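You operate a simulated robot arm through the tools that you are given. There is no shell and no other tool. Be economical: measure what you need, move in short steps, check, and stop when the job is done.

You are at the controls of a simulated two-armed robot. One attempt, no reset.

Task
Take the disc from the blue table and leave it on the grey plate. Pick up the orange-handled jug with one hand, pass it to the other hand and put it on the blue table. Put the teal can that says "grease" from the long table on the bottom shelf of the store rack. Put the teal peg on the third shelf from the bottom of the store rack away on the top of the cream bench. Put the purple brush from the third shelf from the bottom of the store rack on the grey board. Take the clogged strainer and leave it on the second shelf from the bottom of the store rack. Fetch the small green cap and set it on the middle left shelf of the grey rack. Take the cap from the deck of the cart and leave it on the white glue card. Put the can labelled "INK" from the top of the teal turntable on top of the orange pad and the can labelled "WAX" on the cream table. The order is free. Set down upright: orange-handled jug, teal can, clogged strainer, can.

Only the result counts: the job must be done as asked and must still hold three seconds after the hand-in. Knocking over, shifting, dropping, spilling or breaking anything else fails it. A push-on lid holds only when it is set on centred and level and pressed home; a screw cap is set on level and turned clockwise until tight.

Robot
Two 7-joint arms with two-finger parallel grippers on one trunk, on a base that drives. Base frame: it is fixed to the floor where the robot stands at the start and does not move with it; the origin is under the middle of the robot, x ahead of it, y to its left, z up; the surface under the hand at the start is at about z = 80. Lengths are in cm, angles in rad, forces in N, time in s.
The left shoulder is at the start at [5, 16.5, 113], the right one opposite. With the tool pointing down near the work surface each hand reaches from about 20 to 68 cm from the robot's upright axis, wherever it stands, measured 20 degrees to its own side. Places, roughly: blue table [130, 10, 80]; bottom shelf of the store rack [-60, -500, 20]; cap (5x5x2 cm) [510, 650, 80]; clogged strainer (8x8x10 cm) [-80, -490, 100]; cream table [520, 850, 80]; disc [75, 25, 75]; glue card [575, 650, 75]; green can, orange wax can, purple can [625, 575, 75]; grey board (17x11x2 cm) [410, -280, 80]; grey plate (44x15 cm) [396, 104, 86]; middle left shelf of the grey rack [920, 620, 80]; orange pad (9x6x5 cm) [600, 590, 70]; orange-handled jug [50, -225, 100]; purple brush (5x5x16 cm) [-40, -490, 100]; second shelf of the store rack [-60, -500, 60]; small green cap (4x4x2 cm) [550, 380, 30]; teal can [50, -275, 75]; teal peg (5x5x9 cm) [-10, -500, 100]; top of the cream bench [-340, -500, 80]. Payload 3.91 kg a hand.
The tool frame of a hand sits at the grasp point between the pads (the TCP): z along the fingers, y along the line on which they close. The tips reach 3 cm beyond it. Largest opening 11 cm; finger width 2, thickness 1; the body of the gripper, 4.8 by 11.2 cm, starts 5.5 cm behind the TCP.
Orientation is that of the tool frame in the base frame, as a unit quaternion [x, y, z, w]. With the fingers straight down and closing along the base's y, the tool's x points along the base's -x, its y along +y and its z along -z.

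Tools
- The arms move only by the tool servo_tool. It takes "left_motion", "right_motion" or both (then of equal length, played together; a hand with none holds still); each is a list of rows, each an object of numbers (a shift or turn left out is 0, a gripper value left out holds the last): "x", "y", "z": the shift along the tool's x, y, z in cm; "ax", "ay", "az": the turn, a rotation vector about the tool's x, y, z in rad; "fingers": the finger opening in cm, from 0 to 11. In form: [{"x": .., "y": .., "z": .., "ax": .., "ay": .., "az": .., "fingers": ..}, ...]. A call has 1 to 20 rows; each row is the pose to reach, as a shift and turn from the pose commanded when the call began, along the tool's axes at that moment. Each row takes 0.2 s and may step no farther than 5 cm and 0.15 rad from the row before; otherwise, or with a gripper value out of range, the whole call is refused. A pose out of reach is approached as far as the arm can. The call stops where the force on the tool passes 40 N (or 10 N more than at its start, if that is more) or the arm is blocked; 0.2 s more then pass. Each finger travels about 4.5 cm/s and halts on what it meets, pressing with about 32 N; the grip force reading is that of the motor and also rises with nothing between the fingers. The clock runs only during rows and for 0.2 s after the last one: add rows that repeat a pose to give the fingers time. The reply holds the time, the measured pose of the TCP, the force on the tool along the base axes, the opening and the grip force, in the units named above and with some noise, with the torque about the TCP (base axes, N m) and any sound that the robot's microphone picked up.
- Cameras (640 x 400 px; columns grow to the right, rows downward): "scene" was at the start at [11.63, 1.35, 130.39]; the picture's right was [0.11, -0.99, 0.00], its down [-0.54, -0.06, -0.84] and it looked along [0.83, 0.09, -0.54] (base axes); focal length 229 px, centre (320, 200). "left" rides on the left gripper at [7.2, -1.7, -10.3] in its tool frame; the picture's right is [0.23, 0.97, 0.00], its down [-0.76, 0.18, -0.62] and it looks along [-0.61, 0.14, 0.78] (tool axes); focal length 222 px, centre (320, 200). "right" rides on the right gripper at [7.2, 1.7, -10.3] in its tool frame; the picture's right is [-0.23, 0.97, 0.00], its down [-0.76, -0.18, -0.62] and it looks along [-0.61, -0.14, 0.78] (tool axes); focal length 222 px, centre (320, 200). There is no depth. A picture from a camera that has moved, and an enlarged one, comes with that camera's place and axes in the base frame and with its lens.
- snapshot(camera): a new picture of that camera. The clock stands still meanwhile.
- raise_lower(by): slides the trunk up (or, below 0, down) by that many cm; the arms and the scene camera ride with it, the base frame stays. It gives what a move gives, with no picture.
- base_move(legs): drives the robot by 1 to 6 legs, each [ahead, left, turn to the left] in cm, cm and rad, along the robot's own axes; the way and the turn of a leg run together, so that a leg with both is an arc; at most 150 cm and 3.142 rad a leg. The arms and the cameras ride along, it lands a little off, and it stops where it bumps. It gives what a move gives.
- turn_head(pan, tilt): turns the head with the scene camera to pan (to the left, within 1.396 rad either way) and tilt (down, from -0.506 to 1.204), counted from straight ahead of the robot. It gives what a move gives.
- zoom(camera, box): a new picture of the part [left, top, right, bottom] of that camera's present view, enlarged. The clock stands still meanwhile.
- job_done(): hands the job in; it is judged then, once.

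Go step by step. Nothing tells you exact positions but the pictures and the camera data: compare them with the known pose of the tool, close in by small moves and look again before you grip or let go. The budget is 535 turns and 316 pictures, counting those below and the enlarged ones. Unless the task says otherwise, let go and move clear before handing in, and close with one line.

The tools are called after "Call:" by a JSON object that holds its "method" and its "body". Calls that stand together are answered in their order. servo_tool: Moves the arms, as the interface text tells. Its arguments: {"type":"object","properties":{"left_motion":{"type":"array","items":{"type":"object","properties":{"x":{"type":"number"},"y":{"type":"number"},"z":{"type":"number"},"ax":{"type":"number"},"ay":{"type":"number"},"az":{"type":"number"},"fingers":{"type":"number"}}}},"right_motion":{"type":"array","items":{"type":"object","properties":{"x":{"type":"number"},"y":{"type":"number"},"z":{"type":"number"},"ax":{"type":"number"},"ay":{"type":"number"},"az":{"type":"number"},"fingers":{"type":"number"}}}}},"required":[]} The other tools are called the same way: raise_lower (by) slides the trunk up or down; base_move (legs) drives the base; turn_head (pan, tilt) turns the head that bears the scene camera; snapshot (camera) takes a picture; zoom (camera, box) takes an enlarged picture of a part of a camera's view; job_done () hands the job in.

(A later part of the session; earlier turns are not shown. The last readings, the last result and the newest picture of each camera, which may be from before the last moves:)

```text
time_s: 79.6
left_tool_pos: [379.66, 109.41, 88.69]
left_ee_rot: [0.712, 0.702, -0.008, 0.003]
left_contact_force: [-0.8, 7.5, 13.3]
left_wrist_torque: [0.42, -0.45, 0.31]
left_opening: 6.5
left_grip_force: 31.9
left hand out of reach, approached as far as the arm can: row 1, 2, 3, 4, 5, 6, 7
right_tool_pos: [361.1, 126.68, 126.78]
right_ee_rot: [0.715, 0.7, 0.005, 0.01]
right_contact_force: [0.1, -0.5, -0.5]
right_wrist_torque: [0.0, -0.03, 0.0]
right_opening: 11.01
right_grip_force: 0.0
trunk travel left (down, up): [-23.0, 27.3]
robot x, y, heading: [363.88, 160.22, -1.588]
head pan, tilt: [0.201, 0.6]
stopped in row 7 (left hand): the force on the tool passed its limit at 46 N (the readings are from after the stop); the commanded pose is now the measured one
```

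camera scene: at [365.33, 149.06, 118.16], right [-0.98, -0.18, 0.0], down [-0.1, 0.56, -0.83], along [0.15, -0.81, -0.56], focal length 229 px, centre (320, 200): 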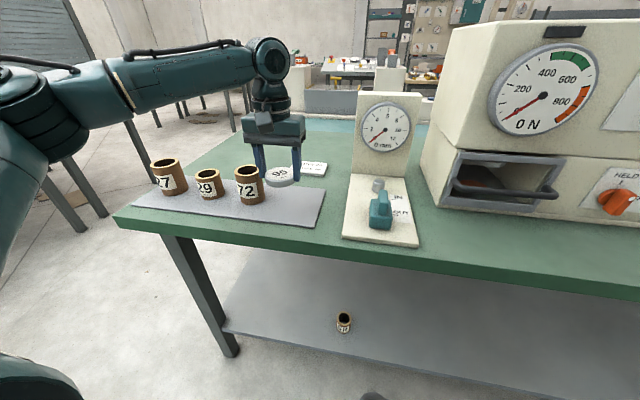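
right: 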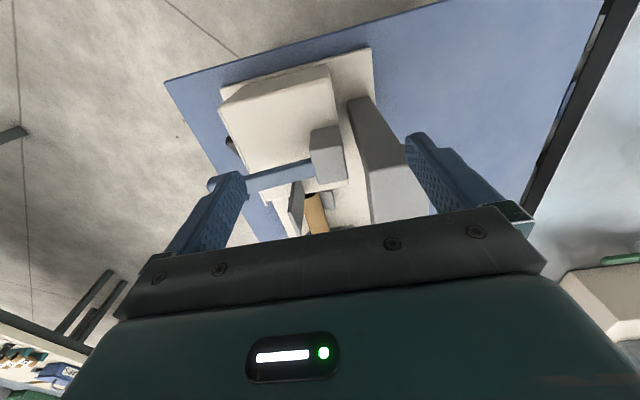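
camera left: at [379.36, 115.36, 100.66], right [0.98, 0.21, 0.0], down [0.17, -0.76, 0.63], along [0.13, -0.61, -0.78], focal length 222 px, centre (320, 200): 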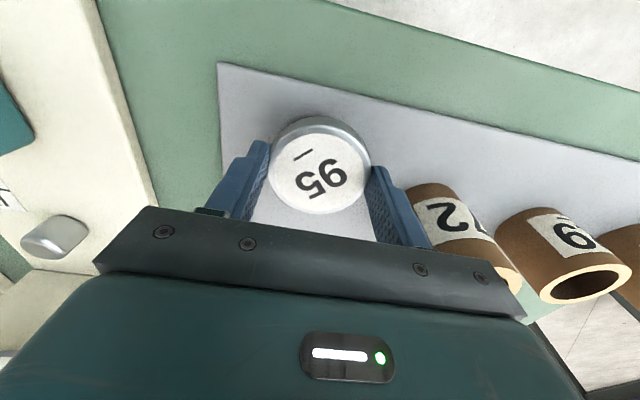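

It touched the plate at TCP z≈88.7, but y=109.4 is close to the plate's near edge. I'll lift 2 cm, edge the base 4 cm forward, and lower again.

Call:
{"method": "servo_tool", "body": {"left_motion": [{"z": -1}, {"z": -2}]}}

Call:
{"method": "base_move", "body": {"legs": [[4, 0, 0]]}}

Call:
{"method": "snapshot", "body": {"camera": "left"}}

```text
time_s: 80.2
left_tool_pos: [379.84, 109.17, 90.37]
left_ee_rot: [0.712, 0.702, -0.008, 0.002]
left_contact_force: [0.3, 0.1, -0.7]
left_wrist_torque: [0.05, 0.02, -0.01]
left_opening: 6.52
left_grip_force: 32.4
right_tool_pos: [361.05, 126.58, 126.71]
right_ee_rot: [0.714, 0.7, 0.005, 0.008]
right_contact_force: [1.1, 0.0, -0.3]
right_wrist_torque: [0.06, 0.01, 0.01]
right_opening: 11.01
right_grip_force: 0.0
trunk travel left (down, up): [-23.0, 27.3]
robot x, y, heading: [363.75, 160.29, -1.583]
head pan, tilt: [0.201, 0.6]
```

```text
time_s: 81.1
left_tool_pos: [379.68, 105.52, 90.28]
left_ee_rot: [0.713, 0.702, -0.006, 0.002]
left_contact_force: [-0.7, -0.3, -1.1]
left_wrist_torque: [0.01, 0.0, -0.01]
left_opening: 6.46
left_grip_force: 31.8
right_tool_pos: [361.01, 122.74, 126.61]
right_ee_rot: [0.714, 0.7, 0.006, 0.008]
right_contact_force: [-0.5, 0.4, -0.6]
right_wrist_torque: [0.02, -0.01, -0.02]
right_opening: 10.99
right_grip_force: 0.0
trunk travel left (down, up): [-23.0, 27.3]
robot x, y, heading: [363.99, 156.4, -1.588]
head pan, tilt: [0.201, 0.6]
```

```text
289 pictures are left
camera left: at [378.29, 112.76, 100.49], right [0.98, 0.21, -0.01], down [0.17, -0.76, 0.63], along [0.13, -0.62, -0.77], focal length 222 px, centre (320, 200)
```

left: 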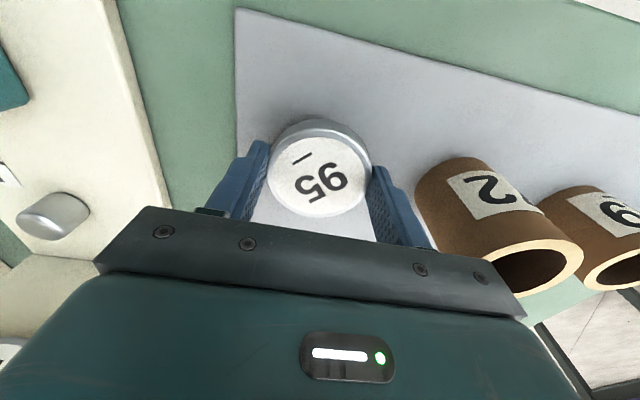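

The disc sits well inside the plate now. I'll lower onto it, open slightly, and rise.

Call:
{"method": "servo_tool", "body": {"left_motion": [{"z": 0.8}, {"z": 1.3}, {"z": 1.6}, {"z": 1.6, "fingers": 8.2}, {"z": 1.6, "fingers": 8.2}, {"z": 1.6, "fingers": 8.2}, {"z": -2, "fingers": 8.2}, {"z": -6, "fingers": 8.2}]}}

Call:
{"method": "snapshot", "body": {"camera": "left"}}

```text
time_s: 82.9
left_tool_pos: [379.72, 105.26, 96.33]
left_ee_rot: [0.713, 0.702, -0.008, 0.002]
left_contact_force: [0.9, -0.4, -0.3]
left_wrist_torque: [0.03, 0.01, 0.01]
left_opening: 8.21
left_grip_force: 0.0
right_tool_pos: [361.08, 122.72, 126.65]
right_ee_rot: [0.714, 0.7, 0.005, 0.008]
right_contact_force: [0.6, 0.9, -0.2]
right_wrist_torque: [0.0, -0.02, 0.02]
right_opening: 10.99
right_grip_force: 0.1
trunk travel left (down, up): [-23.0, 27.3]
robot x, y, heading: [363.89, 156.51, -1.582]
head pan, tilt: [0.201, 0.6]
```

```text
288 pictures are left
camera left: at [378.35, 112.76, 106.48], right [0.98, 0.21, -0.01], down [0.17, -0.76, 0.63], along [0.13, -0.62, -0.77], focal length 222 px, centre (320, 200)
```

left: 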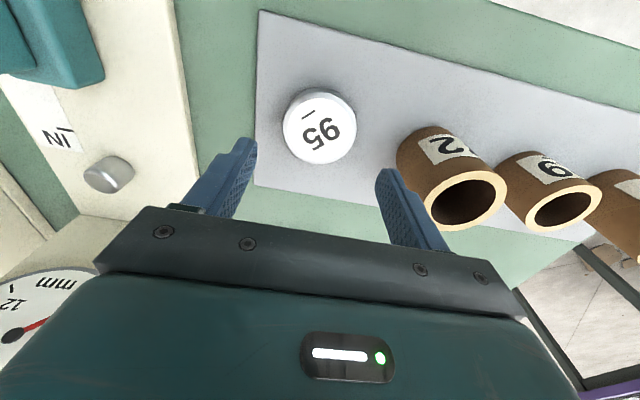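

The disc is on the plate. I'll tuck both hands into a travel pose, then back off and look toward the cap area at [550, 380].

Call:
{"method": "servo_tool", "body": {"left_motion": [{"z": -4}, {"z": -8}, {"z": -12}, {"z": -14, "x": 4}, {"z": -14, "x": 8}, {"z": -14, "x": 12}, {"z": -14, "x": 15}], "right_motion": [{"y": -3, "z": 1}, {"y": -6, "z": 3}, {"y": -9, "z": 5}, {"y": -12, "z": 7}, {"y": -14, "z": 9}, {"y": -14, "z": 11}, {"y": -14, "z": 13}]}}

Call:
{"method": "base_move", "body": {"legs": [[-25, 0, 0], [0, 0, 2.5]]}}

Call:
{"method": "turn_head", "body": {"pan": 0, "tilt": 0.3}}

Call:
{"method": "snapshot", "body": {"camera": "scene"}}

```text
time_s: 84.5
left_tool_pos: [379.91, 120.97, 110.04]
left_ee_rot: [0.712, 0.702, -0.007, 0.002]
left_contact_force: [0.1, -0.2, -0.2]
left_wrist_torque: [0.0, -0.01, -0.01]
left_opening: 8.19
left_grip_force: 0.0
left hand out of reach, approached as far as the arm can: row 1, 2, 3, 4
right_tool_pos: [347.24, 123.16, 113.39]
right_ee_rot: [0.715, 0.699, 0.006, 0.008]
right_contact_force: [0.1, -0.2, -0.2]
right_wrist_torque: [0.01, -0.01, -0.02]
right_opening: 11.0
right_grip_force: 0.0
trunk travel left (down, up): [-23.0, 27.3]
robot x, y, heading: [363.65, 156.41, -1.589]
head pan, tilt: [0.201, 0.6]
```

```text
time_s: 92.1
left_tool_pos: [373.4, 219.14, 110.07]
left_ee_rot: [-0.431, 0.902, 0.0, 0.008]
left_contact_force: [-0.2, -0.2, -0.5]
left_wrist_torque: [0.01, -0.01, 0.01]
left_opening: 8.17
left_grip_force: 0.0
right_tool_pos: [397.88, 197.2, 113.34]
right_ee_rot: [-0.429, 0.903, 0.01, -0.002]
right_contact_force: [-0.3, 0.3, 0.4]
right_wrist_torque: [-0.01, -0.02, 0.01]
right_opening: 10.99
right_grip_force: 0.1
trunk travel left (down, up): [-23.0, 27.3]
robot x, y, heading: [364.5, 181.17, 0.892]
head pan, tilt: [0.201, 0.6]
```

```text
time_s: 92.9
left_tool_pos: [373.36, 219.15, 110.09]
left_ee_rot: [-0.432, 0.902, 0.001, 0.009]
left_contact_force: [-0.6, -0.2, 0.7]
left_wrist_torque: [0.01, 0.03, 0.0]
left_opening: 8.17
left_grip_force: 0.1
right_tool_pos: [397.79, 197.24, 113.17]
right_ee_rot: [-0.43, 0.903, 0.009, -0.003]
right_contact_force: [0.1, 0.7, -0.8]
right_wrist_torque: [-0.01, 0.01, 0.0]
right_opening: 10.99
right_grip_force: 0.0
trunk travel left (down, up): [-23.0, 27.3]
robot x, y, heading: [364.24, 181.57, 0.889]
head pan, tilt: [0.0, 0.3]
```

```text
287 pictures are left
camera scene: at [371.83, 191.08, 120.9], right [0.78, -0.63, 0.0], down [-0.19, -0.23, -0.96], along [0.6, 0.74, -0.3], focal length 229 px, centre (320, 200)
```

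scene: 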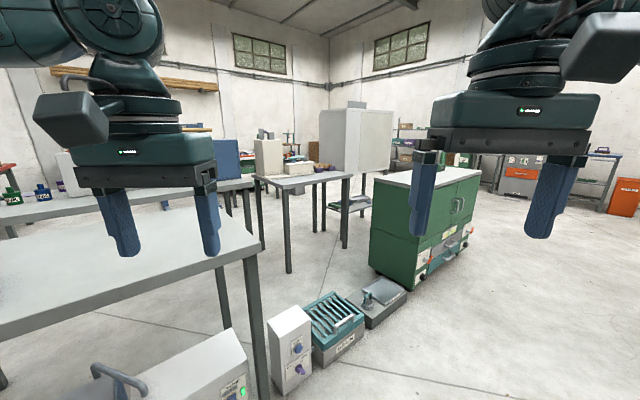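

The cap's given place projects near (337, 208), where a low shelf with something green is visible. I'll zoom in on it.

Call:
{"method": "zoom", "body": {"camera": "scene", "box": [250, 130, 410, 230]}}

```text
4.00 times, centred on (330, 180) of scene
camera zoom: at [371.83, 191.08, 120.9], right [0.78, -0.63, 0.0], down [-0.19, -0.23, -0.96], along [0.6, 0.74, -0.3], focal length 918 px, centre (280, 280)
```

zoom: 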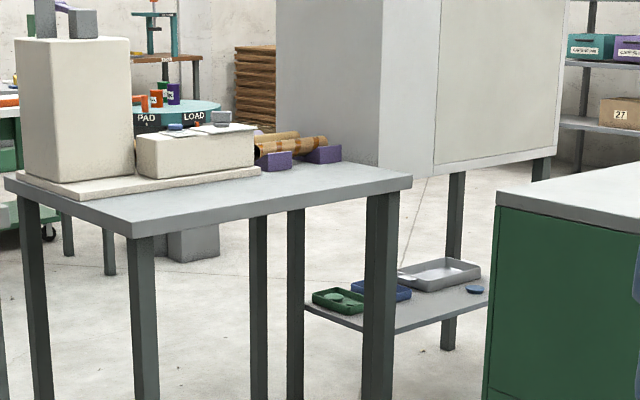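

The green tray with the cap sits on a low shelf near [546, 382], behind a table and the green cabinet. I'll drive round to the right of the cabinet to view the access.

Call:
{"method": "base_move", "body": {"legs": [[0, 0, -0.89], [110, 5, 0], [0, 0, 0.9]]}}

Call:
{"method": "snapshot", "body": {"camera": "scene"}}

```text
time_s: 103.3
left_tool_pos: [486.0, 220.63, 110.16]
left_ee_rot: [-0.417, 0.909, 0.0, 0.009]
left_contact_force: [0.0, 0.6, 0.0]
left_wrist_torque: [0.01, 0.0, -0.02]
left_opening: 8.19
left_grip_force: 0.1
right_tool_pos: [509.88, 198.2, 113.41]
right_ee_rot: [-0.415, 0.91, 0.01, -0.003]
right_contact_force: [-0.9, -0.5, -0.9]
right_wrist_torque: [0.02, 0.0, 0.0]
right_opening: 11.01
right_grip_force: 0.1
trunk travel left (down, up): [-23.0, 27.3]
robot x, y, heading: [475.66, 183.28, 0.854]
head pan, tilt: [0.0, 0.3]
```

```text
285 pictures are left
camera scene: at [483.59, 192.73, 120.91], right [0.76, -0.65, 0.0], down [-0.19, -0.22, -0.96], along [0.62, 0.72, -0.3], focal length 229 px, centre (320, 200)
```

scene: 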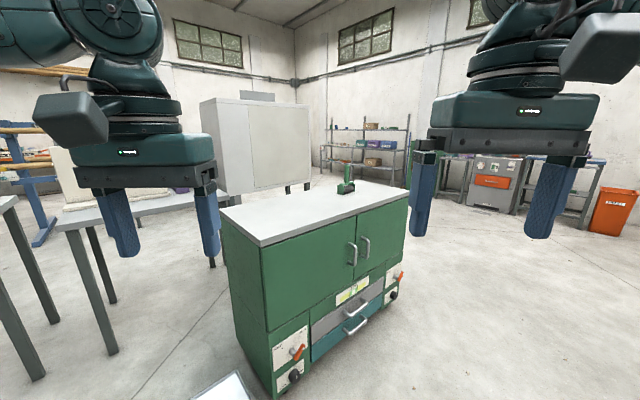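

I need a view behind the green cabinet. I'll go around its right end and look back at the shelf.

Call:
{"method": "base_move", "body": {"legs": [[0, 0, -0.85], [140, 0, 0], [55, 0, 0], [0, 0, 1.57], [110, 0, 0], [0, 0, 1.0]]}}

Call:
{"method": "snapshot", "body": {"camera": "scene"}}

```text
time_s: 127.1
left_tool_pos: [632.42, 298.93, 110.17]
left_ee_rot: [0.965, -0.263, -0.007, -0.006]
left_contact_force: [0.5, 0.1, -0.1]
left_wrist_torque: [-0.02, 0.01, 0.02]
left_opening: 8.2
left_grip_force: 0.0
right_tool_pos: [650.51, 326.24, 113.3]
right_ee_rot: [0.964, -0.266, -0.004, 0.009]
right_contact_force: [0.4, -0.6, 0.4]
right_wrist_torque: [-0.02, -0.01, -0.01]
right_opening: 11.0
right_grip_force: 0.0
trunk travel left (down, up): [-23.0, 27.3]
robot x, y, heading: [671.35, 295.86, 2.603]
head pan, tilt: [0.0, 0.3]
```

```text
284 pictures are left
camera scene: at [660.66, 302.04, 120.91], right [0.51, 0.86, 0.0], down [0.25, -0.15, -0.96], along [-0.82, 0.49, -0.3], focal length 229 px, centre (320, 200)
```

scene: 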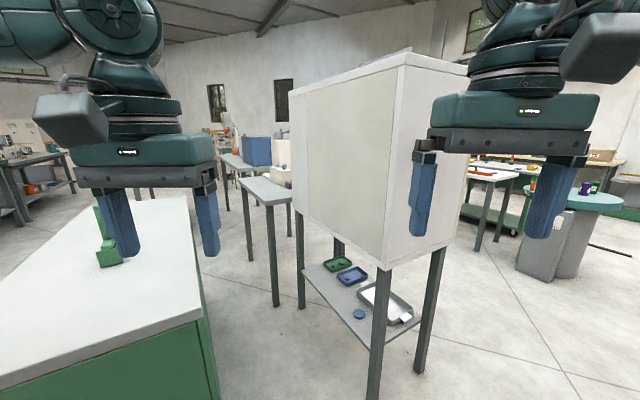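

Now the low shelf under the grey cabinet is visible with trays. I'll zoom in.

Call:
{"method": "zoom", "body": {"camera": "scene", "box": [280, 230, 440, 330]}}

```text
4.00 times, centred on (360, 280) of scene
camera zoom: at [660.66, 302.04, 120.91], right [0.51, 0.86, 0.0], down [0.25, -0.15, -0.96], along [-0.82, 0.49, -0.3], focal length 918 px, centre (160, -120)
```

zoom: 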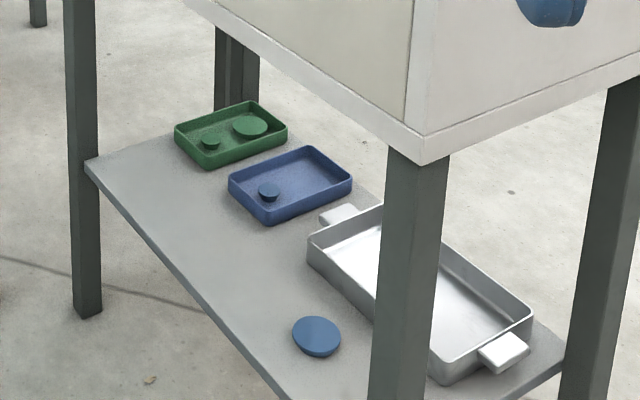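

The green tray is at x 541–553, y 375–393 and holds the small cap (~[548, 379], front) and a bigger green cap behind it. I'll approach from the open back side, y>400, with the left hand tilted under the cabinet.

Call:
{"method": "base_move", "body": {"legs": [[0, 0, -1.03], [85, 0, 0], [86, 0, 0], [0, 0, 1.57], [105, 0, 0], [0, 0, 1.22]]}}

Call:
{"method": "turn_head", "body": {"pan": 0, "tilt": 0.7}}

Call:
{"method": "snapshot", "body": {"camera": "scene"}}

```text
time_s: 150.1
left_tool_pos: [569.42, 431.43, 110.15]
left_ee_rot: [0.83, 0.557, -0.008, 0.002]
left_contact_force: [-0.2, -0.3, -0.2]
left_wrist_torque: [0.0, 0.02, 0.04]
left_opening: 8.19
left_grip_force: 0.0
right_tool_pos: [539.86, 445.42, 113.35]
right_ee_rot: [0.831, 0.556, 0.003, 0.009]
right_contact_force: [-0.8, -0.7, -0.3]
right_wrist_torque: [0.0, 0.0, 0.03]
right_opening: 11.0
right_grip_force: 0.1
trunk travel left (down, up): [-23.0, 27.3]
robot x, y, heading: [567.48, 470.7, -1.962]
head pan, tilt: [0.0, 0.3]
```

```text
time_s: 151.0
left_tool_pos: [569.51, 431.48, 110.05]
left_ee_rot: [0.83, 0.558, -0.008, 0.002]
left_contact_force: [-0.1, 0.0, 0.4]
left_wrist_torque: [0.01, 0.04, -0.04]
left_opening: 8.2
left_grip_force: 0.1
right_tool_pos: [539.83, 445.43, 113.22]
right_ee_rot: [0.832, 0.555, 0.004, 0.009]
right_contact_force: [0.0, -0.4, -0.3]
right_wrist_torque: [0.02, 0.01, 0.0]
right_opening: 11.0
right_grip_force: 0.1
trunk travel left (down, up): [-23.0, 27.3]
robot x, y, heading: [567.07, 470.57, -1.962]
head pan, tilt: [0.0, 0.7]
```

```text
282 pictures are left
camera scene: at [562.87, 460.25, 117.3], right [-0.93, 0.38, 0.0], down [0.24, 0.6, -0.77], along [-0.29, -0.71, -0.64], focal length 229 px, centre (320, 200)
```

scene: 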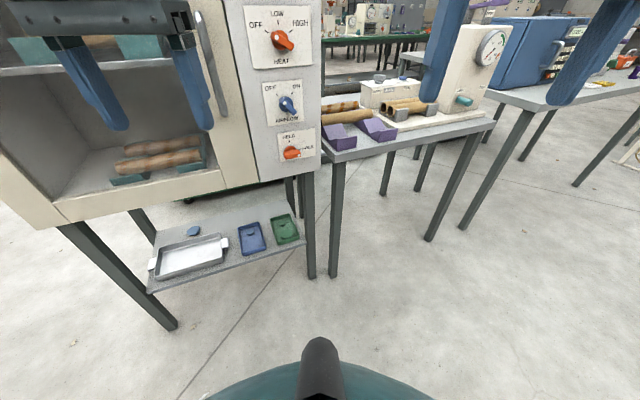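

The oven's open front faces me, and the green tray is at the shelf's right end in this view. I'll zoom to locate the caps precisely.

Call:
{"method": "zoom", "body": {"camera": "scene", "box": [200, 180, 328, 260]}}

```text
5.00 times, centred on (264, 220) of scene
camera zoom: at [562.87, 460.25, 117.3], right [-0.93, 0.38, 0.0], down [0.24, 0.6, -0.77], along [-0.29, -0.71, -0.64], focal length 1147 px, centre (600, 100)
```

zoom: 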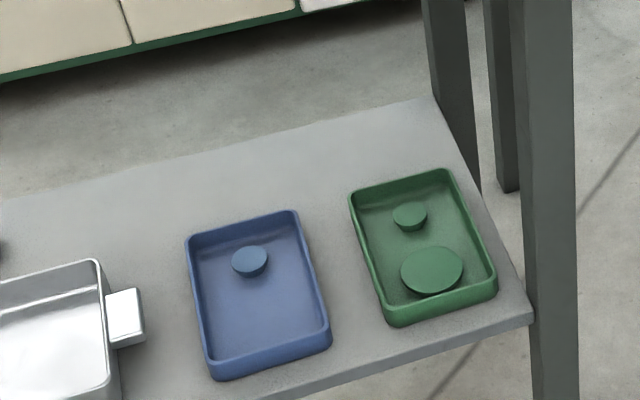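

The small cap's top is at about [549.7, 376.5, 32.5], with the back-left leg at x≈540. I'll flip the left wrist half a turn so its camera sits on top when tilted, first testing the joint.

Call:
{"method": "servo_tool", "body": {"left_motion": [{"az": 0.15}, {"az": 0.3}, {"az": 0.45}, {"az": 0.6}, {"az": 0.75}, {"az": 0.9}, {"az": 1.05}, {"az": 1.2}, {"az": 1.35}, {"az": 1.5}, {"az": 1.65}, {"az": 1.8}, {"az": 1.95}, {"az": 2.1}, {"az": 2.25}, {"az": 2.4}, {"az": 2.55}, {"az": 2.7}, {"az": 2.85}, {"az": 3.0}]}}

```text
time_s: 155.2
left_tool_pos: [569.48, 431.46, 110.21]
left_ee_rot: [-0.614, 0.789, 0.0, -0.009]
left_contact_force: [0.1, 0.6, 0.2]
left_wrist_torque: [0.03, -0.01, 0.0]
left_opening: 8.17
left_grip_force: 0.1
right_tool_pos: [539.77, 445.43, 113.36]
right_ee_rot: [0.832, 0.555, 0.004, 0.01]
right_contact_force: [0.2, -0.7, -0.8]
right_wrist_torque: [-0.03, -0.05, 0.0]
right_opening: 10.99
right_grip_force: 0.0
trunk travel left (down, up): [-23.0, 27.3]
robot x, y, heading: [567.31, 470.42, -1.963]
head pan, tilt: [0.0, 0.7]
```

The flip works. I'll align the yaw and pitch the tool forward by about 0.8 rad.

Call:
{"method": "servo_tool", "body": {"left_motion": [{"az": 0.143}]}}

Call:
{"method": "servo_tool", "body": {"left_motion": [{"ay": 0.14, "x": 1}, {"ay": 0.28, "x": 2}, {"ay": 0.42, "x": 3}, {"ay": 0.56, "x": 4}, {"ay": 0.7, "x": 5}, {"ay": 0.8, "x": 5}]}}

Call:
{"method": "raise_lower", "body": {"by": -23}}

Call:
{"method": "snapshot", "body": {"camera": "left"}}

```text
time_s: 155.6
left_tool_pos: [569.45, 431.5, 110.18]
left_ee_rot: [-0.556, 0.831, -0.002, -0.008]
left_contact_force: [-1.1, -0.8, 1.1]
left_wrist_torque: [0.0, 0.04, 0.01]
left_opening: 8.19
left_grip_force: 0.1
right_tool_pos: [539.83, 445.36, 113.34]
right_ee_rot: [0.831, 0.556, 0.004, 0.009]
right_contact_force: [-0.2, 0.8, 0.3]
right_wrist_torque: [0.02, -0.01, -0.03]
right_opening: 10.97
right_grip_force: 0.0
trunk travel left (down, up): [-23.0, 27.3]
robot x, y, heading: [567.45, 470.71, -1.96]
head pan, tilt: [0.0, 0.7]
```

```text
time_s: 157.0
left_tool_pos: [567.69, 426.89, 110.28]
left_ee_rot: [-0.511, 0.761, -0.219, -0.333]
left_contact_force: [0.3, 0.1, 0.1]
left_wrist_torque: [0.0, 0.0, 0.01]
left_opening: 8.18
left_grip_force: 0.1
right_tool_pos: [539.83, 445.41, 113.29]
right_ee_rot: [0.831, 0.556, 0.003, 0.008]
right_contact_force: [-0.1, 0.4, -0.4]
right_wrist_torque: [0.04, -0.03, -0.04]
right_opening: 10.99
right_grip_force: 0.1
trunk travel left (down, up): [-23.0, 27.3]
robot x, y, heading: [567.24, 470.56, -1.963]
head pan, tilt: [0.0, 0.7]
```

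```text
time_s: 159.4
left_tool_pos: [567.58, 426.71, 87.21]
left_ee_rot: [-0.512, 0.762, -0.218, -0.332]
left_contact_force: [-0.4, 0.8, 0.2]
left_wrist_torque: [-0.01, 0.01, 0.0]
left_opening: 8.18
left_grip_force: 0.1
right_tool_pos: [539.87, 445.4, 90.36]
right_ee_rot: [0.831, 0.556, 0.004, 0.009]
right_contact_force: [-0.4, -0.7, -0.1]
right_wrist_torque: [-0.01, 0.0, -0.02]
right_opening: 11.02
right_grip_force: 0.0
trunk travel left (down, up): [0.0, 50.3]
robot x, y, heading: [567.33, 470.47, -1.961]
head pan, tilt: [0.0, 0.7]
```

```text
280 pictures are left
camera left: at [570.37, 428.38, 99.5], right [-0.96, 0.22, 0.17], down [0.2, 0.97, -0.13], along [-0.2, -0.09, -0.98], focal length 222 px, centre (320, 200)
```

left: 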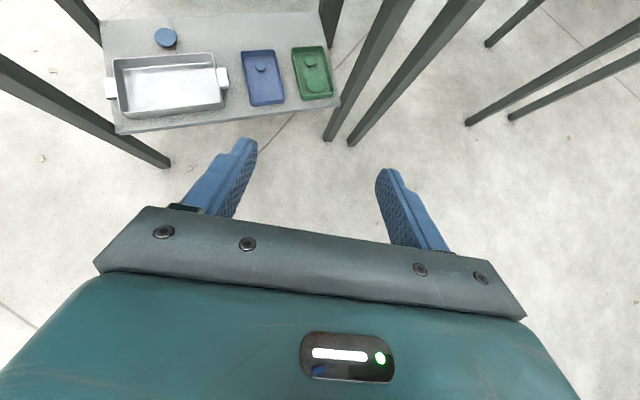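

The view is good. I'll lower the tilted hand about 35 cm while still outside the shelf.

Call:
{"method": "servo_tool", "body": {"left_motion": [{"x": -3.2, "z": 3}, {"x": -6.4, "z": 6}, {"x": -9.6, "z": 9}, {"x": -12.8, "z": 12}, {"x": -16, "z": 15}, {"x": -19.2, "z": 18}, {"x": -22.4, "z": 21}, {"x": -25.6, "z": 24}]}}

Call:
{"method": "snapshot", "body": {"camera": "left"}}

Call:
{"method": "snapshot", "body": {"camera": "scene"}}

```text
time_s: 161.2
left_tool_pos: [568.43, 426.33, 52.84]
left_ee_rot: [-0.513, 0.762, -0.218, -0.332]
left_contact_force: [-0.2, 0.2, 0.0]
left_wrist_torque: [0.01, 0.0, 0.02]
left_opening: 8.21
left_grip_force: 0.1
left hand out of reach, approached as far as the arm can: row 5, 8
right_tool_pos: [539.89, 445.4, 90.21]
right_ee_rot: [0.831, 0.556, 0.004, 0.009]
right_contact_force: [-0.4, 0.0, -0.1]
right_wrist_torque: [-0.02, 0.0, -0.03]
right_opening: 11.03
right_grip_force: 0.1
trunk travel left (down, up): [0.0, 50.3]
robot x, y, heading: [567.22, 470.6, -1.96]
head pan, tilt: [0.0, 0.7]
```

```text
279 pictures are left
camera left: at [571.18, 427.88, 65.15], right [-0.96, 0.23, 0.17], down [0.2, 0.97, -0.13], along [-0.2, -0.09, -0.98], focal length 222 px, centre (320, 200)
```

left: 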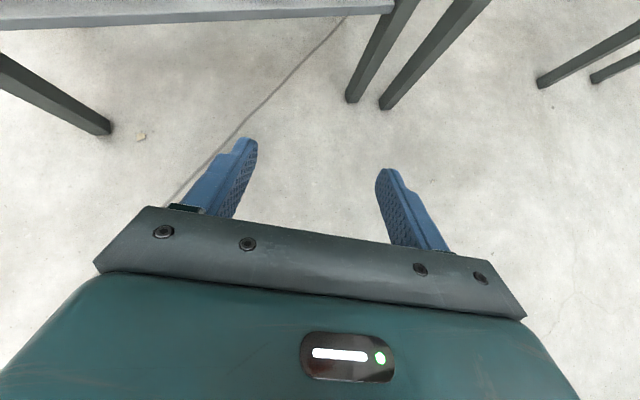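

```text
278 pictures are left
camera scene: at [562.87, 460.26, 94.3], right [-0.93, 0.38, 0.0], down [0.24, 0.6, -0.77], along [-0.29, -0.71, -0.64], focal length 229 px, centre (320, 200)
```

scene: 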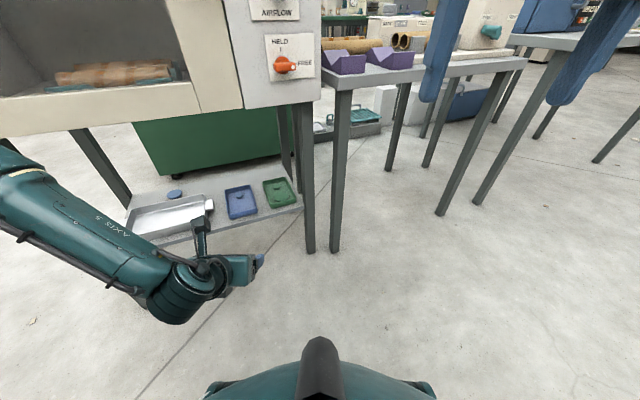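

The arm is low. I'll extend it forward and down a little, then advance the base 20 cm and check.

Call:
{"method": "servo_tool", "body": {"left_motion": [{"x": 0.8, "z": 4.7}, {"x": 1.6, "z": 9.4}, {"x": 2.4, "z": 14.2}]}}

Call:
{"method": "base_move", "body": {"legs": [[20, 1.7, 0]]}}

Call:
{"method": "snapshot", "body": {"camera": "left"}}

Call:
{"method": "snapshot", "body": {"camera": "scene"}}

```text
time_s: 162.0
left_tool_pos: [567.71, 415.48, 50.7]
left_ee_rot: [-0.512, 0.762, -0.217, -0.331]
left_contact_force: [-0.5, 0.3, 0.1]
left_wrist_torque: [-0.01, -0.02, 0.03]
left_opening: 8.18
left_grip_force: 0.1
left hand out of reach, approached as far as the arm can: row 1, 2, 3
right_tool_pos: [539.81, 445.28, 90.36]
right_ee_rot: [0.832, 0.555, 0.004, 0.009]
right_contact_force: [0.6, -0.5, 1.1]
right_wrist_torque: [-0.03, -0.01, 0.0]
right_opening: 11.01
right_grip_force: 0.1
trunk travel left (down, up): [0.0, 50.3]
robot x, y, heading: [567.43, 470.22, -1.956]
head pan, tilt: [0.0, 0.7]
```

```text
time_s: 163.6
left_tool_pos: [561.91, 396.71, 50.55]
left_ee_rot: [-0.513, 0.762, -0.217, -0.331]
left_contact_force: [0.5, -0.1, 0.2]
left_wrist_torque: [0.0, -0.03, -0.02]
left_opening: 8.23
left_grip_force: 0.0
right_tool_pos: [534.03, 426.6, 90.32]
right_ee_rot: [0.831, 0.556, 0.004, 0.009]
right_contact_force: [0.8, 1.4, -0.1]
right_wrist_torque: [-0.01, 0.01, -0.05]
right_opening: 11.0
right_grip_force: 0.0
trunk travel left (down, up): [0.0, 50.3]
robot x, y, heading: [561.36, 451.49, -1.959]
head pan, tilt: [0.0, 0.7]
```

```text
277 pictures are left
camera left: at [564.71, 398.32, 62.9], right [-0.96, 0.22, 0.17], down [0.2, 0.97, -0.12], along [-0.2, -0.08, -0.98], focal length 222 px, centre (320, 200)
```

left: 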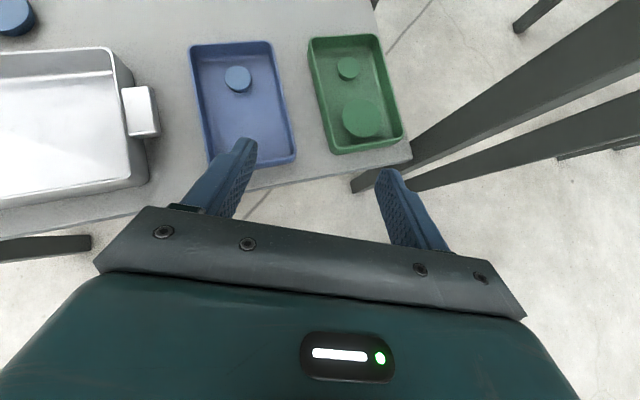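

```text
276 pictures are left
camera scene: at [556.97, 441.42, 94.3], right [-0.93, 0.38, 0.0], down [0.24, 0.6, -0.77], along [-0.29, -0.71, -0.64], focal length 229 px, centre (320, 200)
```

scene: 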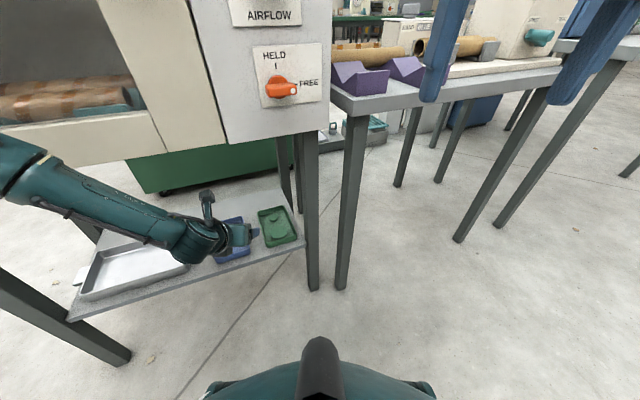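

The cap is confirmed at [549.3, 376.3]. I'll try lowering the arm toward entry height while still clear.

Call:
{"method": "servo_tool", "body": {"left_motion": [{"x": -2.2, "z": 2, "y": 1}, {"x": -4.4, "z": 4.1, "y": 2}, {"x": -5.8, "z": 5.5, "y": 3.5}]}}

```text
time_s: 164.4
left_tool_pos: [563.39, 397.57, 49.6]
left_ee_rot: [-0.512, 0.762, -0.217, -0.332]
left_contact_force: [-0.2, -0.2, -0.2]
left_wrist_torque: [-0.01, 0.04, -0.01]
left_opening: 8.19
left_grip_force: 0.0
left hand out of reach, approached as far as the arm can: row 1, 2, 3
right_tool_pos: [533.94, 426.64, 90.27]
right_ee_rot: [0.831, 0.556, 0.003, 0.01]
right_contact_force: [0.5, -0.1, 0.6]
right_wrist_torque: [-0.03, 0.01, 0.02]
right_opening: 11.0
right_grip_force: 0.1
trunk travel left (down, up): [0.0, 50.3]
robot x, y, heading: [561.3, 451.92, -1.959]
head pan, tilt: [0.0, 0.7]
```

It's limited at this pitch. I'll steepen the tool by 0.25 rad and try lowering again.

Call:
{"method": "servo_tool", "body": {"left_motion": [{"ay": -0.13}, {"ay": -0.25}, {"ay": -0.25, "x": -2.2, "z": 2}, {"ay": -0.25, "x": -4.4, "z": 4.1}, {"ay": -0.25, "x": -5.8, "z": 5.5}]}}

```text
time_s: 165.6
left_tool_pos: [565.92, 397.65, 45.81]
left_ee_rot: [-0.536, 0.797, -0.151, -0.233]
left_contact_force: [0.4, 0.7, 0.0]
left_wrist_torque: [0.02, 0.0, -0.02]
left_opening: 8.21
left_grip_force: 0.0
left hand out of reach, approached as far as the arm can: row 3, 4, 5
right_tool_pos: [533.95, 426.56, 90.37]
right_ee_rot: [0.832, 0.555, 0.004, 0.009]
right_contact_force: [-0.6, 0.2, -0.7]
right_wrist_torque: [-0.04, -0.03, -0.04]
right_opening: 10.96
right_grip_force: 0.0
trunk travel left (down, up): [0.0, 50.3]
robot x, y, heading: [561.54, 451.63, -1.963]
head pan, tilt: [0.0, 0.7]
```

The forearm looks bent, so this may be a wrist-roll limit rather than reach. I'll test by rolling back 0.4 rad and lowering.

Call:
{"method": "servo_tool", "body": {"left_motion": [{"az": -0.13}, {"az": -0.26}, {"az": -0.4}, {"az": -0.4, "x": -1.6, "z": 2.5}, {"az": -0.4, "x": -3.2, "z": 5.1}]}}

```text
time_s: 166.8
left_tool_pos: [568.01, 397.93, 44.49]
left_ee_rot: [0.684, -0.674, 0.103, 0.259]
left_contact_force: [0.4, 0.6, 1.2]
left_wrist_torque: [0.0, -0.01, -0.03]
left_opening: 8.22
left_grip_force: 0.1
left hand out of reach, approached as far as the arm can: row 4, 5
right_tool_pos: [533.99, 426.55, 90.23]
right_ee_rot: [0.831, 0.556, 0.004, 0.009]
right_contact_force: [0.3, 0.7, 0.2]
right_wrist_torque: [0.0, -0.01, 0.04]
right_opening: 10.99
right_grip_force: 0.0
trunk travel left (down, up): [0.0, 50.3]
robot x, y, heading: [561.48, 451.32, -1.958]
head pan, tilt: [0.0, 0.7]
```

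It is a reach limit (about 51 cm from the shoulder), so I need the left shoulder closer. I'll back off, swing the hand to the robot's left side, then turn the robot so its left side faces the shelf.

Call:
{"method": "base_move", "body": {"legs": [[-22, 0, 0]]}}

Call:
{"method": "servo_tool", "body": {"left_motion": [{"az": 0.13}, {"az": 0.26}, {"az": 0.4}]}}

Call:
{"method": "servo_tool", "body": {"left_motion": [{"x": -2.7, "y": -1.7, "z": -1.7, "ax": 0.065, "az": -0.103}, {"x": -5.4, "y": -3.4, "z": -3.4, "ax": 0.13, "az": -0.206}, {"x": -8, "y": -5, "z": -5.1, "ax": 0.195, "az": -0.309}, {"x": -10.7, "y": -6.7, "z": -6.8, "ax": 0.26, "az": -0.411}, {"x": -13.4, "y": -8.4, "z": -8.5, "ax": 0.325, "az": -0.514}, {"x": -16, "y": -10, "z": -10.2, "ax": 0.39, "az": -0.617}]}}

```text
time_s: 168.5
left_tool_pos: [576.46, 418.22, 44.42]
left_ee_rot: [0.686, -0.673, 0.102, 0.259]
left_contact_force: [-0.7, -0.3, -0.2]
left_wrist_torque: [0.0, 0.02, 0.0]
left_opening: 8.21
left_grip_force: 0.1
right_tool_pos: [542.32, 446.65, 90.26]
right_ee_rot: [0.83, 0.557, 0.004, 0.01]
right_contact_force: [-0.2, 0.7, 0.8]
right_wrist_torque: [0.0, 0.03, -0.02]
right_opening: 10.98
right_grip_force: 0.0
trunk travel left (down, up): [0.0, 50.3]
robot x, y, heading: [569.49, 471.85, -1.954]
head pan, tilt: [0.0, 0.7]
```

```text
time_s: 169.3
left_tool_pos: [576.46, 418.23, 44.52]
left_ee_rot: [-0.538, 0.796, -0.153, -0.233]
left_contact_force: [0.6, 0.3, 0.4]
left_wrist_torque: [0.03, 0.02, -0.01]
left_opening: 8.2
left_grip_force: 0.1
right_tool_pos: [542.32, 446.59, 90.33]
right_ee_rot: [0.83, 0.558, 0.004, 0.009]
right_contact_force: [0.3, 0.4, -0.3]
right_wrist_torque: [-0.02, -0.02, 0.0]
right_opening: 11.01
right_grip_force: 0.1
trunk travel left (down, up): [0.0, 50.3]
robot x, y, heading: [569.55, 471.75, -1.959]
head pan, tilt: [0.0, 0.7]
```

```text
time_s: 170.7
left_tool_pos: [592.71, 432.08, 44.45]
left_ee_rot: [0.787, -0.552, 0.224, 0.161]
left_contact_force: [0.1, 0.7, 0.3]
left_wrist_torque: [0.01, -0.01, 0.02]
left_opening: 8.2
left_grip_force: 0.0
right_tool_pos: [542.3, 446.52, 90.29]
right_ee_rot: [0.83, 0.557, 0.005, 0.009]
right_contact_force: [-0.5, -0.1, 1.0]
right_wrist_torque: [-0.01, -0.01, -0.03]
right_opening: 11.03
right_grip_force: 0.1
trunk travel left (down, up): [0.0, 50.3]
robot x, y, heading: [569.92, 472.04, -1.953]
head pan, tilt: [0.0, 0.7]
```

Now I'll turn the robot right 0.73 and test how low the hand can go here, outside the shelf.

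Call:
{"method": "base_move", "body": {"legs": [[0, 0, -0.73]]}}

Call:
{"method": "servo_tool", "body": {"left_motion": [{"x": -1.6, "z": 2.6}, {"x": -3.2, "z": 5.1}, {"x": -4.8, "z": 7.6}, {"x": -5.6, "z": 8.9}]}}

Call:
{"method": "snapshot", "body": {"camera": "left"}}

```text
time_s: 173.0
left_tool_pos: [560.72, 426.68, 44.46]
left_ee_rot: [-0.542, 0.794, -0.152, -0.23]
left_contact_force: [0.9, 0.2, 0.4]
left_wrist_torque: [0.03, 0.02, 0.0]
left_opening: 8.22
left_grip_force: 0.0
right_tool_pos: [532.4, 471.13, 90.27]
right_ee_rot: [0.973, 0.229, 0.0, 0.01]
right_contact_force: [-0.4, -0.6, 0.0]
right_wrist_torque: [-0.02, -0.05, 0.02]
right_opening: 10.99
right_grip_force: 0.0
trunk travel left (down, up): [0.0, 50.3]
robot x, y, heading: [569.71, 471.76, -2.672]
head pan, tilt: [0.0, 0.7]
```

```text
time_s: 174.0
left_tool_pos: [560.66, 426.66, 43.45]
left_ee_rot: [-0.542, 0.794, -0.152, -0.23]
left_contact_force: [-1.3, 0.6, 0.2]
left_wrist_torque: [0.0, 0.02, 0.01]
left_opening: 8.2
left_grip_force: 0.1
left hand out of reach, approached as far as the arm can: row 1, 2, 3, 4
right_tool_pos: [532.37, 471.07, 90.27]
right_ee_rot: [0.974, 0.228, 0.001, 0.01]
right_contact_force: [-0.1, 0.1, -0.5]
right_wrist_torque: [-0.01, -0.01, 0.0]
right_opening: 11.01
right_grip_force: 0.0
trunk travel left (down, up): [0.0, 50.3]
robot x, y, heading: [569.78, 471.66, -2.674]
head pan, tilt: [0.0, 0.7]
```

```text
275 pictures are left
camera left: at [562.27, 425.42, 55.9], right [-0.98, 0.18, 0.13], down [0.19, 0.97, 0.13], along [-0.1, 0.15, -0.98], focal length 222 px, centre (320, 200)
```

left: 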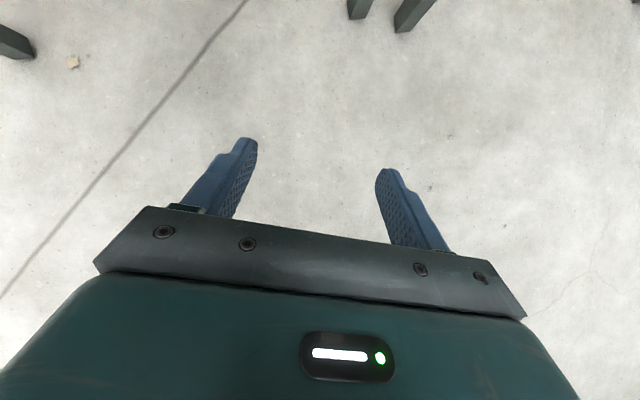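

The descent stalls with the arm folded close, so I need to see the arm's shape. I'll look at it with the head.

Call:
{"method": "turn_head", "body": {"pan": 0.9, "tilt": 0.8}}

Call:
{"method": "snapshot", "body": {"camera": "scene"}}

```text
time_s: 175.2
left_tool_pos: [560.73, 426.81, 43.31]
left_ee_rot: [-0.541, 0.794, -0.152, -0.231]
left_contact_force: [0.0, 0.5, -0.5]
left_wrist_torque: [0.01, 0.03, 0.0]
left_opening: 8.19
left_grip_force: 0.0
right_tool_pos: [532.44, 471.0, 90.34]
right_ee_rot: [0.974, 0.228, 0.0, 0.01]
right_contact_force: [0.4, -0.2, 0.4]
right_wrist_torque: [-0.02, 0.0, 0.04]
right_opening: 10.97
right_grip_force: 0.1
trunk travel left (down, up): [0.0, 50.3]
robot x, y, heading: [569.51, 471.59, -2.675]
head pan, tilt: [0.901, 0.799]
```

```text
274 pictures are left
camera scene: at [565.28, 463.04, 93.47], right [-0.98, 0.2, 0.0], down [0.15, 0.7, -0.7], along [-0.14, -0.68, -0.72], focal length 229 px, centre (320, 200)
```

scene: 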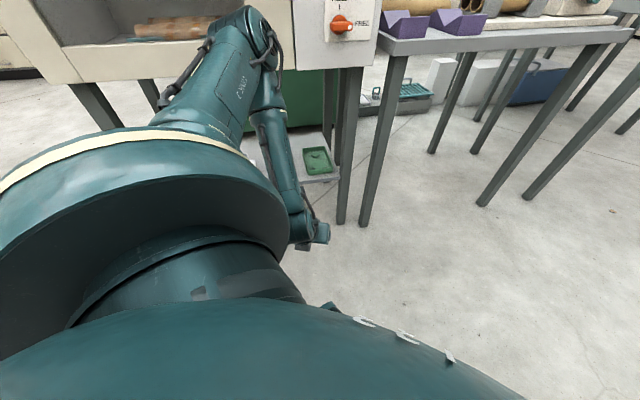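

The shoulder and wrist limits suggest a sweet spot about 37–40 cm out from the shoulder; I'm too close in. I'll extend outward 8 cm, then go down.

Call:
{"method": "servo_tool", "body": {"left_motion": [{"x": 3.4, "z": 2.1}, {"x": 6.7, "z": 4.3}, {"x": 4.9, "z": 7.1}, {"x": 3.1, "z": 9.9}, {"x": 1.4, "z": 12.7}]}}

```text
time_s: 176.4
left_tool_pos: [558.26, 419.23, 40.39]
left_ee_rot: [-0.541, 0.795, -0.152, -0.23]
left_contact_force: [0.0, -0.1, -0.1]
left_wrist_torque: [0.01, 0.0, 0.01]
left_opening: 8.18
left_grip_force: 0.0
left hand out of reach, approached as far as the arm can: row 3, 4, 5
right_tool_pos: [532.55, 471.11, 90.33]
right_ee_rot: [0.974, 0.228, 0.0, 0.01]
right_contact_force: [0.4, 0.6, 0.2]
right_wrist_torque: [0.01, 0.0, -0.03]
right_opening: 11.01
right_grip_force: 0.1
trunk travel left (down, up): [0.0, 50.3]
robot x, y, heading: [569.34, 471.9, -2.676]
head pan, tilt: [0.901, 0.799]
```

Progress, but still about 7 cm too high. The wrist's forward bend is limiting; a sideways bend should have more range. I'll move the hand more in front of the robot while keeping the tool pointing toward the shelf, then test.

Call:
{"method": "servo_tool", "body": {"left_motion": [{"x": -0.7, "y": 3.9, "z": -1.6}, {"x": -1.4, "y": 7.8, "z": -3.2}, {"x": -2.1, "y": 11.7, "z": -4.8}, {"x": -2.8, "y": 15.6, "z": -6.4}, {"x": -3.5, "y": 19.5, "z": -7.9}]}}

Call:
{"method": "servo_tool", "body": {"left_motion": [{"ay": 0.13}, {"ay": 0.25}, {"ay": 0.25, "x": -2.5, "z": 4}, {"ay": 0.25, "x": -5, "z": 8}]}}

```text
time_s: 177.6
left_tool_pos: [544.28, 430.7, 48.96]
left_ee_rot: [-0.541, 0.795, -0.153, -0.23]
left_contact_force: [0.8, -0.7, -0.2]
left_wrist_torque: [0.02, 0.03, 0.01]
left_opening: 8.18
left_grip_force: 0.0
left hand out of reach, approached as far as the arm can: row 2, 3, 4, 5
right_tool_pos: [532.45, 470.96, 90.37]
right_ee_rot: [0.973, 0.229, 0.001, 0.011]
right_contact_force: [-0.1, -0.1, 0.9]
right_wrist_torque: [0.02, 0.0, 0.0]
right_opening: 10.99
right_grip_force: 0.1
trunk travel left (down, up): [0.0, 50.3]
robot x, y, heading: [569.78, 471.72, -2.677]
head pan, tilt: [0.901, 0.799]
```

```text
time_s: 178.6
left_tool_pos: [547.2, 426.1, 49.29]
left_ee_rot: [-0.519, 0.759, -0.218, -0.327]
left_contact_force: [-0.7, -0.9, 0.0]
left_wrist_torque: [-0.01, 0.0, 0.0]
left_opening: 8.19
left_grip_force: 0.1
left hand out of reach, approached as far as the arm can: row 1, 2, 3, 4
right_tool_pos: [532.49, 471.05, 90.39]
right_ee_rot: [0.974, 0.228, 0.0, 0.01]
right_contact_force: [-1.0, 1.0, -0.1]
right_wrist_torque: [-0.03, 0.02, 0.0]
right_opening: 11.01
right_grip_force: 0.1
trunk travel left (down, up): [0.0, 50.3]
robot x, y, heading: [570.01, 472.02, -2.679]
head pan, tilt: [0.901, 0.799]
```

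Still blocked. I'll test with the tool vertical to learn how low the arm can go in that attitude.

Call:
{"method": "servo_tool", "body": {"left_motion": [{"ay": -0.14}, {"ay": -0.28}, {"ay": -0.42}, {"ay": -0.56}, {"ay": -0.7}, {"ay": -0.82}]}}

Call:
{"method": "servo_tool", "body": {"left_motion": [{"z": 4}, {"z": 8}, {"z": 12}, {"z": 16}, {"z": 20}]}}

Call:
{"method": "snapshot", "body": {"camera": "scene"}}

```text
time_s: 180.0
left_tool_pos: [547.08, 425.44, 49.42]
left_ee_rot: [-0.562, 0.827, 0.006, 0.004]
left_contact_force: [0.0, -0.4, -1.2]
left_wrist_torque: [-0.01, 0.0, -0.02]
left_opening: 8.16
left_grip_force: 0.2
right_tool_pos: [532.54, 471.01, 90.46]
right_ee_rot: [0.973, 0.229, 0.0, 0.01]
right_contact_force: [-0.2, -0.7, 0.2]
right_wrist_torque: [-0.01, 0.02, -0.02]
right_opening: 10.99
right_grip_force: 0.1
trunk travel left (down, up): [0.0, 50.3]
robot x, y, heading: [569.5, 472.24, -2.674]
head pan, tilt: [0.901, 0.799]
```

```text
time_s: 181.2
left_tool_pos: [550.5, 424.91, 39.51]
left_ee_rot: [-0.562, 0.827, 0.005, 0.003]
left_contact_force: [-0.7, 0.3, -0.5]
left_wrist_torque: [-0.02, -0.01, -0.03]
left_opening: 8.24
left_grip_force: 0.0
left hand out of reach, approached as far as the arm can: row 3, 4, 5
right_tool_pos: [532.56, 471.04, 90.25]
right_ee_rot: [0.973, 0.229, 0.0, 0.01]
right_contact_force: [0.8, -0.1, -0.1]
right_wrist_torque: [0.01, 0.01, 0.02]
right_opening: 11.02
right_grip_force: 0.1
trunk travel left (down, up): [0.0, 50.3]
robot x, y, heading: [569.89, 471.99, -2.68]
head pan, tilt: [0.901, 0.799]
```

```text
273 pictures are left
camera scene: at [565.29, 463.05, 93.47], right [-0.98, 0.2, 0.0], down [0.15, 0.7, -0.7], along [-0.14, -0.68, -0.72], focal length 229 px, centre (320, 200)
```

scene: 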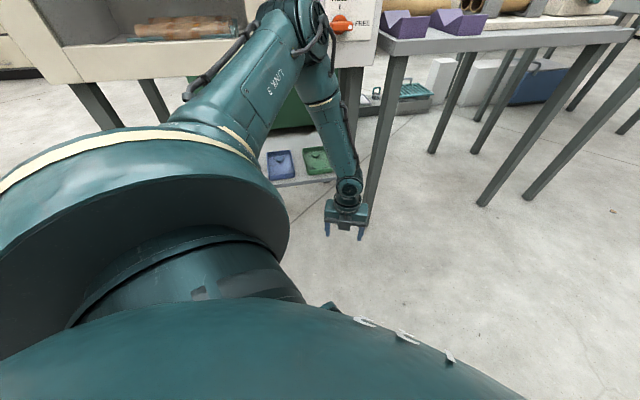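

To separate flip-related limits from arm limits, I'll test lowering the unflipped right hand straight down over open floor.

Call:
{"method": "servo_tool", "body": {"right_motion": [{"z": 5}, {"z": 10}, {"z": 15}, {"z": 20}, {"z": 25}, {"z": 30}, {"z": 35}, {"z": 40}, {"z": 45}, {"z": 50}, {"z": 55}, {"z": 60}]}}

```text
time_s: 183.7
left_tool_pos: [550.48, 424.99, 39.5]
left_ee_rot: [-0.563, 0.827, 0.007, 0.001]
left_contact_force: [0.3, -0.3, 0.3]
left_wrist_torque: [-0.01, 0.01, 0.02]
left_opening: 8.19
left_grip_force: 0.1
right_tool_pos: [532.63, 469.79, 34.92]
right_ee_rot: [0.972, 0.235, 0.005, 0.012]
right_contact_force: [0.6, 10.4, 25.8]
right_wrist_torque: [-0.17, -2.06, 0.79]
right_opening: 10.99
right_grip_force: 0.1
trunk travel left (down, up): [0.0, 50.3]
robot x, y, heading: [569.56, 472.01, -2.679]
head pan, tilt: [0.901, 0.799]
stopped in row 12 (right hand): the force on the tool passed its limit at 129 N (the readings are from after the stop); the commanded pose is now the measured one
```

The right hand hit something at z≈35. I'll lift it and look at what's there.

Call:
{"method": "servo_tool", "body": {"right_motion": [{"z": -5}, {"z": -10}, {"z": -15}, {"z": -20}, {"z": -25}, {"z": -30}]}}

Call:
{"method": "snapshot", "body": {"camera": "right"}}

Call:
{"method": "turn_head", "body": {"pan": -0.2, "tilt": 1.1}}

Call:
{"method": "snapshot", "body": {"camera": "scene"}}

```text
time_s: 185.1
left_tool_pos: [550.5, 424.92, 39.41]
left_ee_rot: [-0.562, 0.827, 0.006, 0.004]
left_contact_force: [0.2, -0.2, -0.3]
left_wrist_torque: [0.01, 0.01, 0.02]
left_opening: 8.21
left_grip_force: 0.1
right_tool_pos: [531.97, 470.51, 64.88]
right_ee_rot: [0.972, 0.234, 0.005, 0.01]
right_contact_force: [0.1, 0.1, 1.3]
right_wrist_torque: [0.04, 0.01, -0.01]
right_opening: 10.99
right_grip_force: 0.2
trunk travel left (down, up): [0.0, 50.3]
robot x, y, heading: [569.55, 472.46, -2.673]
head pan, tilt: [0.901, 0.799]
```

```text
272 pictures are left
camera right: at [539.1, 472.49, 75.22], right [0.24, -0.97, 0.02], down [-0.77, -0.18, 0.61], along [-0.59, -0.16, -0.79], focal length 222 px, centre (320, 200)
```

right: 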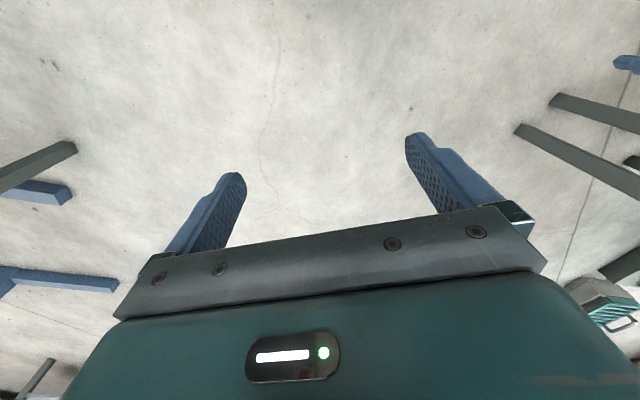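

```text
time_s: 186.4
left_tool_pos: [550.5, 424.91, 39.57]
left_ee_rot: [-0.562, 0.827, 0.006, 0.003]
left_contact_force: [-0.9, 0.4, 0.2]
left_wrist_torque: [0.01, -0.01, 0.01]
left_opening: 8.23
left_grip_force: 0.0
right_tool_pos: [532.06, 470.38, 64.83]
right_ee_rot: [0.972, 0.234, 0.006, 0.011]
right_contact_force: [0.8, -0.4, 0.8]
right_wrist_torque: [0.02, 0.0, -0.01]
right_opening: 10.99
right_grip_force: 0.0
trunk travel left (down, up): [0.0, 50.3]
robot x, y, heading: [570.02, 472.22, -2.682]
head pan, tilt: [-0.201, 1.1]
```

```text
271 pictures are left
camera scene: at [560.83, 469.29, 91.3], right [-0.26, 0.97, 0.0], down [0.86, 0.23, -0.45], along [-0.44, -0.12, -0.89], focal length 229 px, centre (320, 200)
```

scene: 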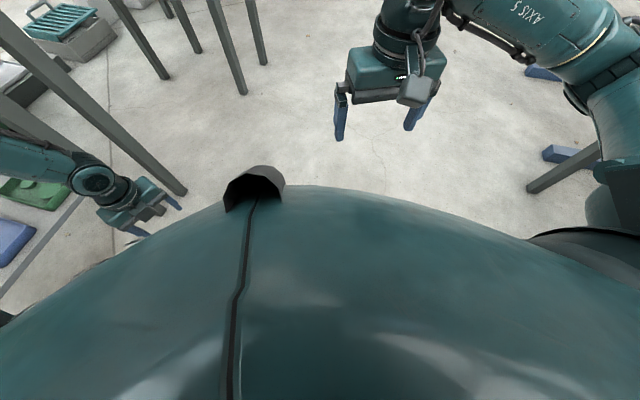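

The floor is clear, so it was the hand touching the robot's own base. The unflipped right hand went to z≈35 without a reach limit, so I'll probe it again slightly further out.

Call:
{"method": "servo_tool", "body": {"right_motion": [{"x": -4}, {"x": -8}, {"x": -8, "z": 5}, {"x": -8, "z": 10}, {"x": -8, "z": 15}, {"x": -8, "z": 20}, {"x": -8, "z": 25}, {"x": -8, "z": 29}, {"x": -8, "z": 32}, {"x": -8, "z": 35}, {"x": -8, "z": 38}]}}

Call:
{"method": "snapshot", "body": {"camera": "scene"}}

```text
time_s: 188.8
left_tool_pos: [550.48, 425.0, 39.49]
left_ee_rot: [-0.563, 0.827, 0.007, 0.003]
left_contact_force: [0.8, -0.2, 1.5]
left_wrist_torque: [0.0, -0.02, 0.01]
left_opening: 8.2
left_grip_force: 0.1
right_tool_pos: [525.65, 466.17, 26.51]
right_ee_rot: [0.972, 0.233, 0.005, 0.011]
right_contact_force: [0.0, -0.4, 0.1]
right_wrist_torque: [-0.02, 0.01, 0.0]
right_opening: 11.01
right_grip_force: 0.0
trunk travel left (down, up): [0.0, 50.3]
robot x, y, heading: [569.92, 472.0, -2.675]
head pan, tilt: [-0.201, 1.1]
```

```text
270 pictures are left
camera scene: at [560.83, 469.29, 91.3], right [-0.26, 0.97, 0.0], down [0.86, 0.23, -0.45], along [-0.44, -0.12, -0.89], focal length 229 px, centre (320, 200)
```

scene: 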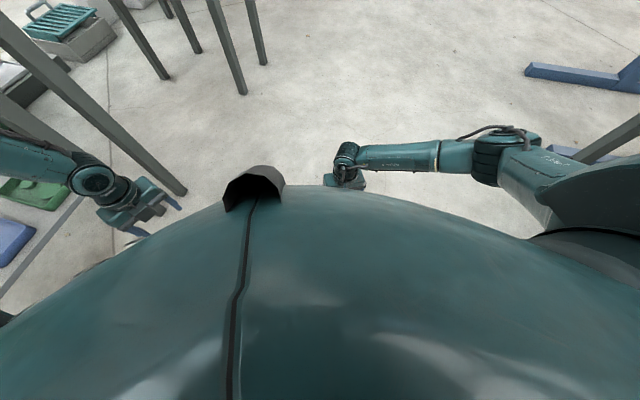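

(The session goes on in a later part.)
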